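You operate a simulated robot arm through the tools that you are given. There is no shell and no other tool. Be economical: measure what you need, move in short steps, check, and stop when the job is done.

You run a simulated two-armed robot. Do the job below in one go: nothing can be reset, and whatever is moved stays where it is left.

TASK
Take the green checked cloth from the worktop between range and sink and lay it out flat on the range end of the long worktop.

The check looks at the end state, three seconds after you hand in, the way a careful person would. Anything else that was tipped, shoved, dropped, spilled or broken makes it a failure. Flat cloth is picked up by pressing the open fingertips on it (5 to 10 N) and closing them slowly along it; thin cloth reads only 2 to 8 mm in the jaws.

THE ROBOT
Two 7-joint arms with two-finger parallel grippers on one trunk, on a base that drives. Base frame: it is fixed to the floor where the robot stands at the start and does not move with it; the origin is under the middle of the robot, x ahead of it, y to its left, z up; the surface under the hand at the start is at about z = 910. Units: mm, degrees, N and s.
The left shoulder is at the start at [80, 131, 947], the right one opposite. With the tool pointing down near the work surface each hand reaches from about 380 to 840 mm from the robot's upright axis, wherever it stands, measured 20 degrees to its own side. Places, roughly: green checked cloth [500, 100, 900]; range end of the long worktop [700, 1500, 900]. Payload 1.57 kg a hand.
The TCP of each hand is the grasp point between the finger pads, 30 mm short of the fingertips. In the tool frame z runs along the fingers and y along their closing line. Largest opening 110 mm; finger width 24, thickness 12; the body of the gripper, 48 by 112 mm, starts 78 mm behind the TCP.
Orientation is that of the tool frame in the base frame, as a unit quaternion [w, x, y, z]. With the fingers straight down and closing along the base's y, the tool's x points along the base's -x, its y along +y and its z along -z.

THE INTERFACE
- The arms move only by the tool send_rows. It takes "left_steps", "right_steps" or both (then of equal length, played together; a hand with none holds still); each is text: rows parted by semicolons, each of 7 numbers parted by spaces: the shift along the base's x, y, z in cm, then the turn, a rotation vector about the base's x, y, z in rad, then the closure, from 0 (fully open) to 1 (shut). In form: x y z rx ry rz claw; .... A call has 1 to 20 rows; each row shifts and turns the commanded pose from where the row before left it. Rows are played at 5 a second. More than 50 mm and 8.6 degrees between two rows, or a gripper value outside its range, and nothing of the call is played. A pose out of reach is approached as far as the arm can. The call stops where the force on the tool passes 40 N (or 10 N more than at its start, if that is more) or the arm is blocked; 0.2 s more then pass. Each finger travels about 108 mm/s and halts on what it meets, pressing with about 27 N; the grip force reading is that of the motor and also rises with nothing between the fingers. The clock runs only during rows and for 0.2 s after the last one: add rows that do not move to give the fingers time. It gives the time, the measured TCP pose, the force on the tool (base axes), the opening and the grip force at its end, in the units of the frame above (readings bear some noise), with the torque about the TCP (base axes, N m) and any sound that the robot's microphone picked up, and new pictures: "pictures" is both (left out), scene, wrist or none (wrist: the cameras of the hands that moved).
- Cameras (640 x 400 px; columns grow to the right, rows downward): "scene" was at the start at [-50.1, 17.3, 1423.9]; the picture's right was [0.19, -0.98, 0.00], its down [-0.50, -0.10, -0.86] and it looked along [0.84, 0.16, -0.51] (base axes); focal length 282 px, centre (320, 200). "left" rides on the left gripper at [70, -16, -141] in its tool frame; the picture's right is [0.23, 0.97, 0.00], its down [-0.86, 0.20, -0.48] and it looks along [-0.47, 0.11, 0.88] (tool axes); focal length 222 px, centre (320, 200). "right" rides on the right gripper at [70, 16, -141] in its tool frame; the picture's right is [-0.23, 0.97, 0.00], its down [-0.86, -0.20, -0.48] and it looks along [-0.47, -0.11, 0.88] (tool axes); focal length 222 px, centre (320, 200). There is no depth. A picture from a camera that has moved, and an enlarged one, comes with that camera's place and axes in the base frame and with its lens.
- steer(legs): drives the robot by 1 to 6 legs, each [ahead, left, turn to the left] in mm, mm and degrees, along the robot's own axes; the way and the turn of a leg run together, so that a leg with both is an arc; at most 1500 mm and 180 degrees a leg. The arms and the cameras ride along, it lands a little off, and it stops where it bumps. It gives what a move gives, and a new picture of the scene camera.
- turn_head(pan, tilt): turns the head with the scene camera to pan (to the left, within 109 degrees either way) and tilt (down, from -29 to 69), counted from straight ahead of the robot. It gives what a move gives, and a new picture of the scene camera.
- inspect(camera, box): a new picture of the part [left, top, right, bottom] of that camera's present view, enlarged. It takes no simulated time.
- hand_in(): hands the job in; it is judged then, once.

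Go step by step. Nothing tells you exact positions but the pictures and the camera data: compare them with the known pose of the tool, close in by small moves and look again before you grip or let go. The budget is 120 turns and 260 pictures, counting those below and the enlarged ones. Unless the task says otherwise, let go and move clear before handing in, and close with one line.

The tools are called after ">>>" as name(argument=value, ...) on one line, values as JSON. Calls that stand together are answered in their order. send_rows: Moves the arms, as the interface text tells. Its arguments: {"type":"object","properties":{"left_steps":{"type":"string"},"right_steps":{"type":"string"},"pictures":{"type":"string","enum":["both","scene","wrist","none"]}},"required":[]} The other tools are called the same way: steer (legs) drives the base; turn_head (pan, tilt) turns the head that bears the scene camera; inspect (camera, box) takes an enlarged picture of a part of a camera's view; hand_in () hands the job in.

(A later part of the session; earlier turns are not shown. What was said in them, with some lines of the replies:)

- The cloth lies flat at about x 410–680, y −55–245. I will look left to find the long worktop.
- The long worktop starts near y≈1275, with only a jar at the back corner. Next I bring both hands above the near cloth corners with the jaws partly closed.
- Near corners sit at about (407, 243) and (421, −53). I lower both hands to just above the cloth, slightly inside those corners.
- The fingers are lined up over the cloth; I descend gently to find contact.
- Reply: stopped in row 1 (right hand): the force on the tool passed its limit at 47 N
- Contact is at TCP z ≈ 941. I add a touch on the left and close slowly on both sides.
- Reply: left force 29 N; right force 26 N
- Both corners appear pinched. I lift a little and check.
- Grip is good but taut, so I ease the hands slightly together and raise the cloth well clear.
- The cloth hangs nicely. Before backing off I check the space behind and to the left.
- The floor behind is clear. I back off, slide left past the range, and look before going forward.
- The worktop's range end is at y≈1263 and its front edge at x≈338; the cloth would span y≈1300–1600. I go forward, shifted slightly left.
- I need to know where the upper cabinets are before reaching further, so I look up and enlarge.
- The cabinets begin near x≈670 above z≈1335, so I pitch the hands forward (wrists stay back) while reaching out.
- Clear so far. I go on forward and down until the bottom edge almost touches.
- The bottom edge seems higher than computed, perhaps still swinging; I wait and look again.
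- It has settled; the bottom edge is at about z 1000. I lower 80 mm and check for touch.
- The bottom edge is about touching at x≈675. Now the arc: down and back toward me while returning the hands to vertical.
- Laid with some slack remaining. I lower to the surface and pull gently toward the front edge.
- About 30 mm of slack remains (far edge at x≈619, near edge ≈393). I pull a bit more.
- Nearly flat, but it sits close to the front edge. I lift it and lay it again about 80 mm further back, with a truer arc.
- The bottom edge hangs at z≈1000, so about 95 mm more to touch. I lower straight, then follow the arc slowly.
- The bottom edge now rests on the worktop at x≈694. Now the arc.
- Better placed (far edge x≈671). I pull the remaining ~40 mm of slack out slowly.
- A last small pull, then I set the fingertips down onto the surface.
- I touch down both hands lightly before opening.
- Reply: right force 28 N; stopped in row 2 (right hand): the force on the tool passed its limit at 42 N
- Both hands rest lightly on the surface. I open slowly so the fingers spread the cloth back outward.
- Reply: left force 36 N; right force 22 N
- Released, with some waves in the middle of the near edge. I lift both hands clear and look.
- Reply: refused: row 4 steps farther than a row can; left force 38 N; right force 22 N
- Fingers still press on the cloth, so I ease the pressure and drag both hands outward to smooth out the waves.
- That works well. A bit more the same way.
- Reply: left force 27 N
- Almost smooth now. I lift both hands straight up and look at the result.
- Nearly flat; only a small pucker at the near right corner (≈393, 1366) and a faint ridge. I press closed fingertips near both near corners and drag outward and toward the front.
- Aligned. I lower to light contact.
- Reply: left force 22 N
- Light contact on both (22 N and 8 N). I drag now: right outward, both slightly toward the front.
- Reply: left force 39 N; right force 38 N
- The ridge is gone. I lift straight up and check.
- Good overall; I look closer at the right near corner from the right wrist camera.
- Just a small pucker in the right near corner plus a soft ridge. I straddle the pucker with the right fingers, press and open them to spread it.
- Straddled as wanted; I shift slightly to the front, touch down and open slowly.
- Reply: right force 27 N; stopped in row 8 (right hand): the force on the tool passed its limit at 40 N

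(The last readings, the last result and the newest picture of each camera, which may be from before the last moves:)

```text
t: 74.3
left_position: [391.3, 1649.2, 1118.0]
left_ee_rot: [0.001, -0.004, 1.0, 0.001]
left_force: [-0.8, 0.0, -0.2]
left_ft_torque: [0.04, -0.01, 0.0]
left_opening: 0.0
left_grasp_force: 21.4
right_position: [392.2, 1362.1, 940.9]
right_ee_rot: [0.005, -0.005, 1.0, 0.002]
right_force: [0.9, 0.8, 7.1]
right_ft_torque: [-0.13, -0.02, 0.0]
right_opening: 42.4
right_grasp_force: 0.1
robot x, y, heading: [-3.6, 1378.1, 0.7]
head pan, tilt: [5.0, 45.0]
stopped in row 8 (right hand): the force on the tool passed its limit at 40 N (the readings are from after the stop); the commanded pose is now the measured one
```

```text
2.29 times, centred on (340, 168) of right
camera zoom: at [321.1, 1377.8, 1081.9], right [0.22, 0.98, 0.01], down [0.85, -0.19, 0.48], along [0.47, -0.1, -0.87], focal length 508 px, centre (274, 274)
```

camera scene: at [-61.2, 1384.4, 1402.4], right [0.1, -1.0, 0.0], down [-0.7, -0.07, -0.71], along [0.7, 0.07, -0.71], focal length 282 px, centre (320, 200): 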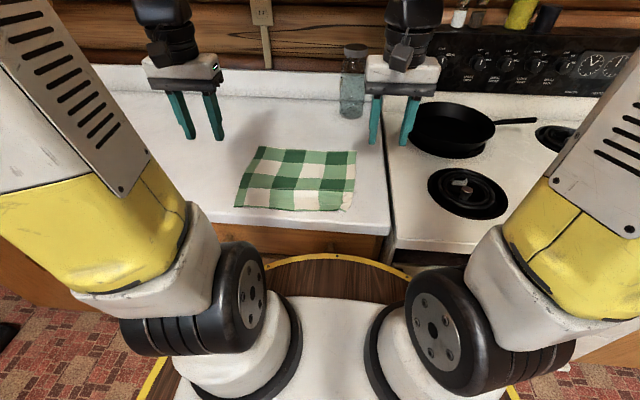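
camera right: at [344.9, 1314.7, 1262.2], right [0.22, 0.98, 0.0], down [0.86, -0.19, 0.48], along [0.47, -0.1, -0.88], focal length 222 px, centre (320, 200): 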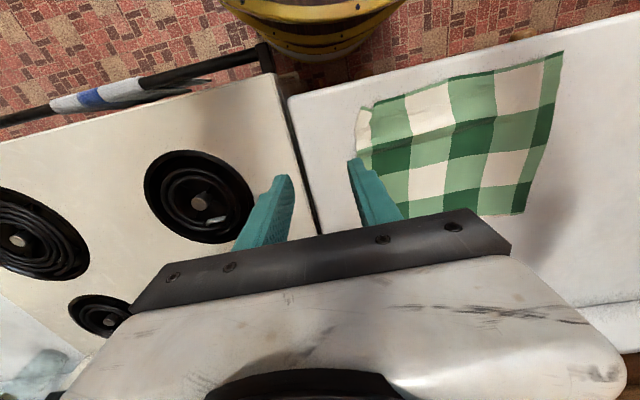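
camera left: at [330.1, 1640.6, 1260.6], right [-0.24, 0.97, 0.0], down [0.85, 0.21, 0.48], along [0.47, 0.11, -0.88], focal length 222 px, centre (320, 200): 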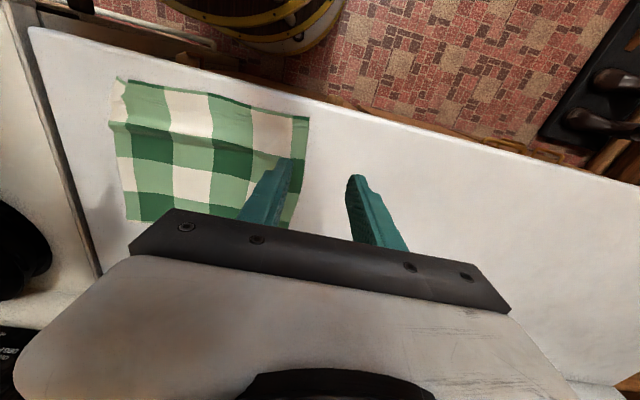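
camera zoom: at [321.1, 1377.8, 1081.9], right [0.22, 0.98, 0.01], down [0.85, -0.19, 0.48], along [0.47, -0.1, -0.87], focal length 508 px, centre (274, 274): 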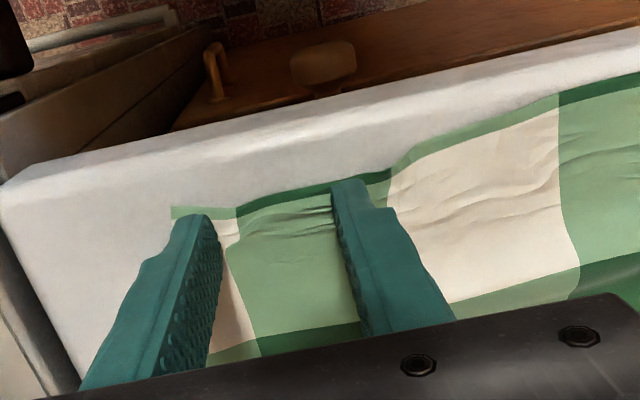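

The pucker is gone. Now I lift and go to the far corners to smooth the ridge by drawing the far edge back.

>>> send_rows(left_steps="0 0 0 0 0 0 1;0 0 -1.6 0 0 0 1;0 -1 -2.4 0 0 0 1;0 -1 -2.4 0 0 0 1;3.6 -1 0 0 0 0 1;3.6 -0.7 0 0 0 0 1;3.6 0 0 0 0 0 1;3.6 0 0 0 0 0 1;3.6 0 0 0 0 0 1;3.4 0 0 0 0 0 1;0 0 -4 0 0 0 1;0 0 -4 0 0 0 1;0 0 -1.6 0 0 0 1;0 0 0 0 0 0 1", right_steps="0 0 0.3 0 0 0 0.6;0 0 3 0 0 0 0.6;0 0 4 0 0 0 0.8;0 0 4 0 0 0 1;3.8 -0.6 0 0 0 0 1;3.8 -0.6 0 0 0 0 1;3.8 0 0 0 0 0 1;3.8 0 0 0 0 0 1;3.8 0 0 0 0 0 1;3.8 0 0 0 0 0 1;0 0 -4 0 0 0 1;0 0 -4 0 0 0 1;0 0 -1.8 0 0 0 1;0 0 0 0 0 0 1", pictures="wrist")

>>> inspect(camera="scene", box=[210, 120, 410, 245])

```text
t: 77.3
left_position: [604.7, 1611.6, 955.9]
left_ee_rot: [0.001, -0.004, 1.0, 0.0]
left_force: [-0.9, -0.6, 0.3]
left_ft_torque: [0.0, -0.01, -0.03]
left_opening: 0.4
left_grasp_force: 20.9
right_position: [619.3, 1350.4, 957.5]
right_ee_rot: [0.003, -0.005, 1.0, 0.002]
right_force: [0.3, -0.5, 0.4]
right_ft_torque: [-0.02, -0.01, -0.01]
right_opening: 0.0
right_grasp_force: 21.1
robot x, y, heading: [-1.9, 1377.3, 0.4]
head pan, tilt: [5.0, 45.0]
camera right: at [549.1, 1365.6, 1097.1], right [0.22, 0.98, 0.0], down [0.85, -0.19, 0.48], along [0.47, -0.1, -0.88], focal length 222 px, centre (320, 200)
camera left: at [535.4, 1594.4, 1096.8], right [-0.24, 0.97, 0.0], down [0.85, 0.21, 0.48], along [0.47, 0.11, -0.88], focal length 222 px, centre (320, 200)
```

right: 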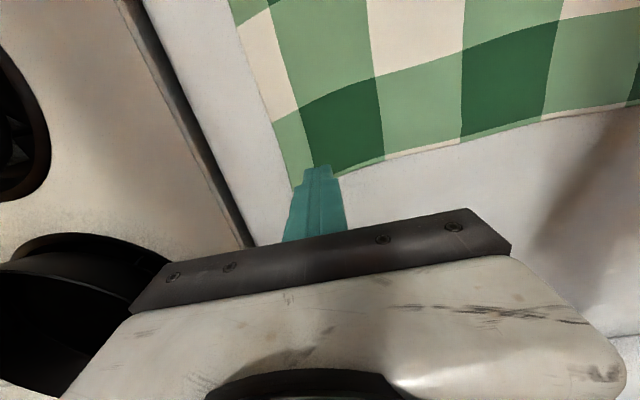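
left: 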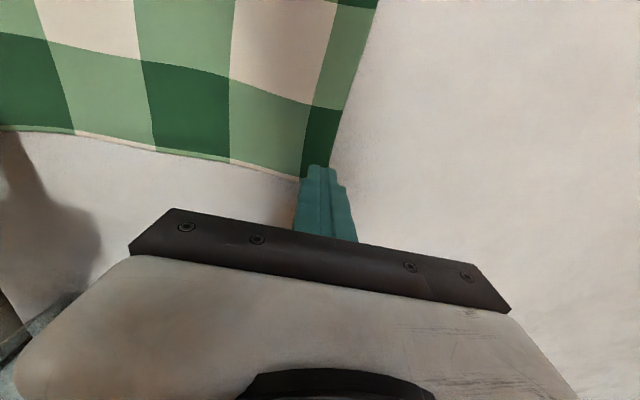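

```text
3.20 times, centred on (310, 182) of scene
camera zoom: at [-61.3, 1384.3, 1402.4], right [0.1, -1.0, 0.0], down [-0.7, -0.07, -0.71], along [0.7, 0.07, -0.71], focal length 901 px, centre (352, 256)
```

zoom: 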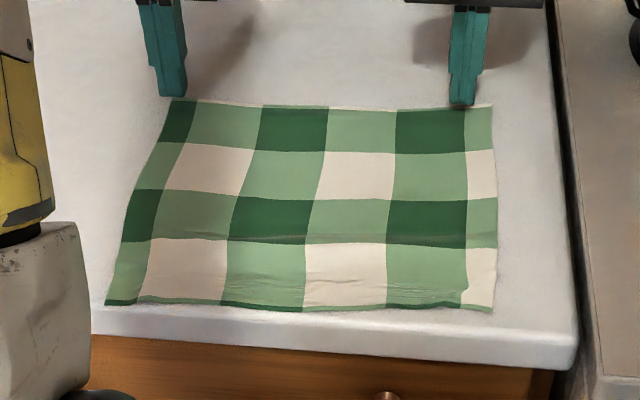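

Now flat with only a faint ridge. I step 30 mm inside the far edge, touch down and draw it back a little, which also brings the cloth away from the front edge.

>>> send_rows(left_steps="-3 0 0 0 0 0 1;0 0 -0.8 0 0 0 1;0 0 -0.4 0 0 0 1;0 0 -0.2 0 0 0 1;0 0 0 0 0 0 1", right_steps="-3 0.5 0 0 0 0 1;0 0 -0.9 0 0 0 1;0 0 -0.5 0 0 0 1;0 0 -0.2 0 0 0 1;0 0 0 0 0 0 1", pictures="none")

```text
t: 78.5
left_position: [576.0, 1611.7, 944.3]
left_ee_rot: [0.0, -0.004, 1.0, 0.0]
left_force: [0.3, 0.7, 0.1]
left_ft_torque: [0.0, -0.04, -0.02]
left_opening: 0.0
left_grasp_force: 21.4
right_position: [588.9, 1355.5, 940.8]
right_ee_rot: [0.004, -0.006, 1.0, 0.001]
right_force: [-2.5, -1.2, 15.4]
right_ft_torque: [-0.12, 0.2, 0.02]
right_opening: 0.0
right_grasp_force: 20.9
robot x, y, heading: [-0.5, 1377.2, 0.6]
head pan, tilt: [5.0, 45.0]
```

>>> send_rows(left_steps="0 0 -0.1 0 0 0 1;0 0 -0.1 0 0 0 1;0 0 -0.06 0 0 0 1;0 0 0 0 0 0 1", pictures="none")

```text
t: 79.5
left_position: [575.0, 1611.5, 941.3]
left_ee_rot: [0.002, -0.003, 1.0, 0.001]
left_force: [-0.4, -0.1, 2.4]
left_ft_torque: [-0.05, 0.06, -0.01]
left_opening: 0.0
left_grasp_force: 21.4
right_position: [590.1, 1355.6, 940.5]
right_ee_rot: [0.003, -0.005, 1.0, 0.002]
right_force: [-1.0, -1.3, 26.8]
right_ft_torque: [-0.13, 0.24, -0.02]
right_opening: 0.1
right_grasp_force: 21.6
robot x, y, heading: [-5.9, 1378.4, 0.3]
head pan, tilt: [5.0, 45.0]
```

>>> send_rows(left_steps="0 0 -0.05 0 0 0 1;0.4 0 -0.02 0 0 0 1;0.4 0 0 0 0 0 1;0.4 0 0 0 0 0 1;0.4 0 0 0 0 0 1;0.4 0 0 0 0 0 1;0 0 0 0 0 0 1", right_steps="0 0 0.03 0 0 0 1;0.4 0 0 0 0 0 1;0.4 0 0 0 0 0 1;0.4 0 0 0 0 0 1;0.4 0 0 0 0 0 1;0.4 0 0 0 0 0 1;0 0 0 0 0 0 1", pictures="none")

>>> inspect(camera="scene", box=[210, 120, 410, 245])

```text
t: 81.1
left_position: [594.9, 1612.7, 942.3]
left_ee_rot: [0.0, -0.003, 1.0, 0.0]
left_force: [-0.8, 0.1, 0.7]
left_ft_torque: [0.0, -0.04, 0.02]
left_opening: 0.0
left_grasp_force: 21.6
right_position: [609.6, 1356.1, 939.8]
right_ee_rot: [0.003, -0.005, 1.0, 0.002]
right_force: [-4.9, 1.0, 21.5]
right_ft_torque: [-0.06, 0.31, -0.04]
right_opening: 0.1
right_grasp_force: 21.2
robot x, y, heading: [-1.4, 1378.3, 0.3]
head pan, tilt: [5.0, 45.0]
```

```text
3.20 times, centred on (310, 182) of scene
camera zoom: at [-62.2, 1384.4, 1402.4], right [0.1, -1.0, 0.0], down [-0.7, -0.07, -0.71], along [0.7, 0.07, -0.71], focal length 901 px, centre (352, 256)
```

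zoom: 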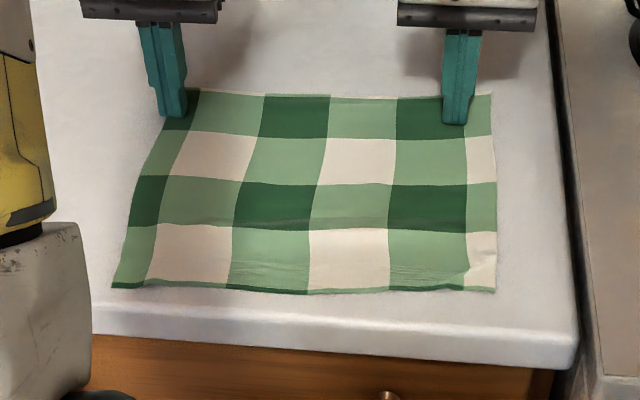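

The cloth is flat and well on the worktop. I lift clear, back the robot off, and take a final look.

>>> send_rows(left_steps="0 0 0.4 0 0 0 1;0 0 2 0 0 0 1;0 0 4 0 0 0 1;0 0 4.5 0 0 0 1;-2 0 4 0 0 0 1;-4 0 2 0 0 0 1;-4 0 0 0 0 0 1;-4 0 0 0 0 0 1", right_steps="0 0 0.4 0 0 0 1;0 0 2 0 0 0 1;0 0 4 0 0 0 1;0 0 4.5 0 0 0 1;-2 0 4 0 0 0 1;-4 0 2 0 0 0 1;-4 0 0 0 0 0 1;-4 0 0 0 0 0 1", pictures="none")

>>> steer(legs=[[-250, 0, 0]])

>>> inspect(camera="scene", box=[210, 40, 410, 165])

```text
t: 82.9
left_position: [455.5, 1612.6, 1109.6]
left_ee_rot: [0.001, -0.004, 1.0, 0.0]
left_force: [0.8, 0.2, -0.4]
left_ft_torque: [0.01, 0.06, 0.03]
left_opening: 0.1
left_grasp_force: 21.3
right_position: [469.3, 1354.3, 1109.3]
right_ee_rot: [0.004, -0.005, 1.0, 0.002]
right_force: [1.6, -0.6, -1.0]
right_ft_torque: [-0.01, 0.07, 0.0]
right_opening: 0.1
right_grasp_force: 21.1
robot x, y, heading: [-1.7, 1378.8, 0.5]
head pan, tilt: [5.0, 45.0]
```

```text
t: 84.7
left_position: [201.2, 1610.3, 1108.5]
left_ee_rot: [0.0, -0.002, 1.0, 0.0]
left_force: [0.5, 0.0, 0.2]
left_ft_torque: [-0.01, 0.04, 0.0]
left_opening: 0.2
left_grasp_force: 21.7
right_position: [214.2, 1349.5, 1108.9]
right_ee_rot: [0.004, -0.003, 1.0, 0.003]
right_force: [0.5, -0.3, -0.6]
right_ft_torque: [-0.01, -0.02, 0.01]
right_opening: 0.2
right_grasp_force: 20.9
robot x, y, heading: [-263.8, 1372.9, 0.1]
head pan, tilt: [5.0, 45.0]
camera scene: at [-316.2, 1382.6, 1402.4], right [0.09, -1.0, 0.0], down [-0.7, -0.07, -0.71], along [0.7, 0.07, -0.71], focal length 282 px, centre (320, 200)
```

scene: 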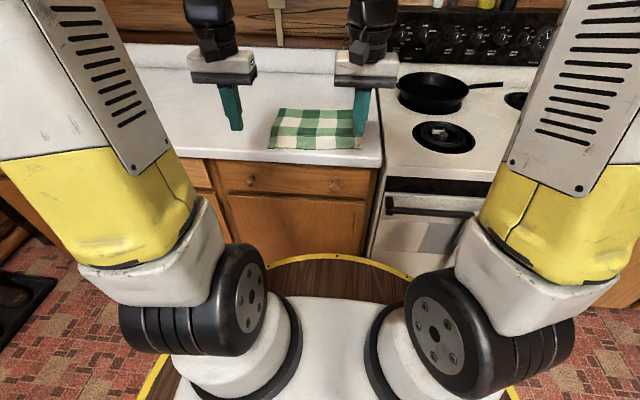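

```text
3.20 times, centred on (310, 102) of scene
camera zoom: at [-316.2, 1382.6, 1402.4], right [0.09, -1.0, 0.0], down [-0.7, -0.07, -0.71], along [0.7, 0.07, -0.71], focal length 901 px, centre (352, 512)
```

zoom: 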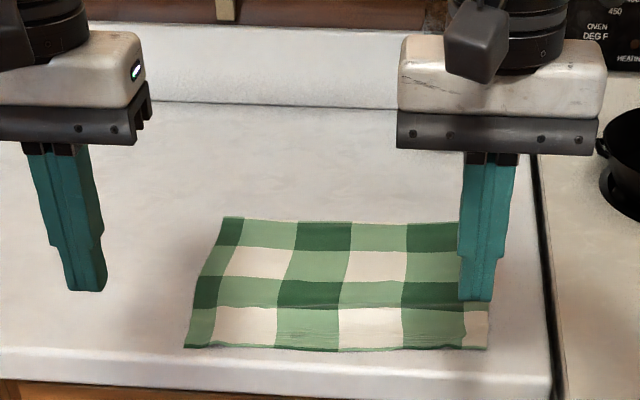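

The cloth lies flat at the range end of the long worktop, nothing else has been disturbed, and the hands are clear. I hand in.

>>> hand_in()

```text
The job is handed in.
```

The green checked cloth is laid out flat on the range end of the long worktop. A faint crease remains near its front edge. I saw nothing else moved or tipped, and the robot has let go and backed clear.
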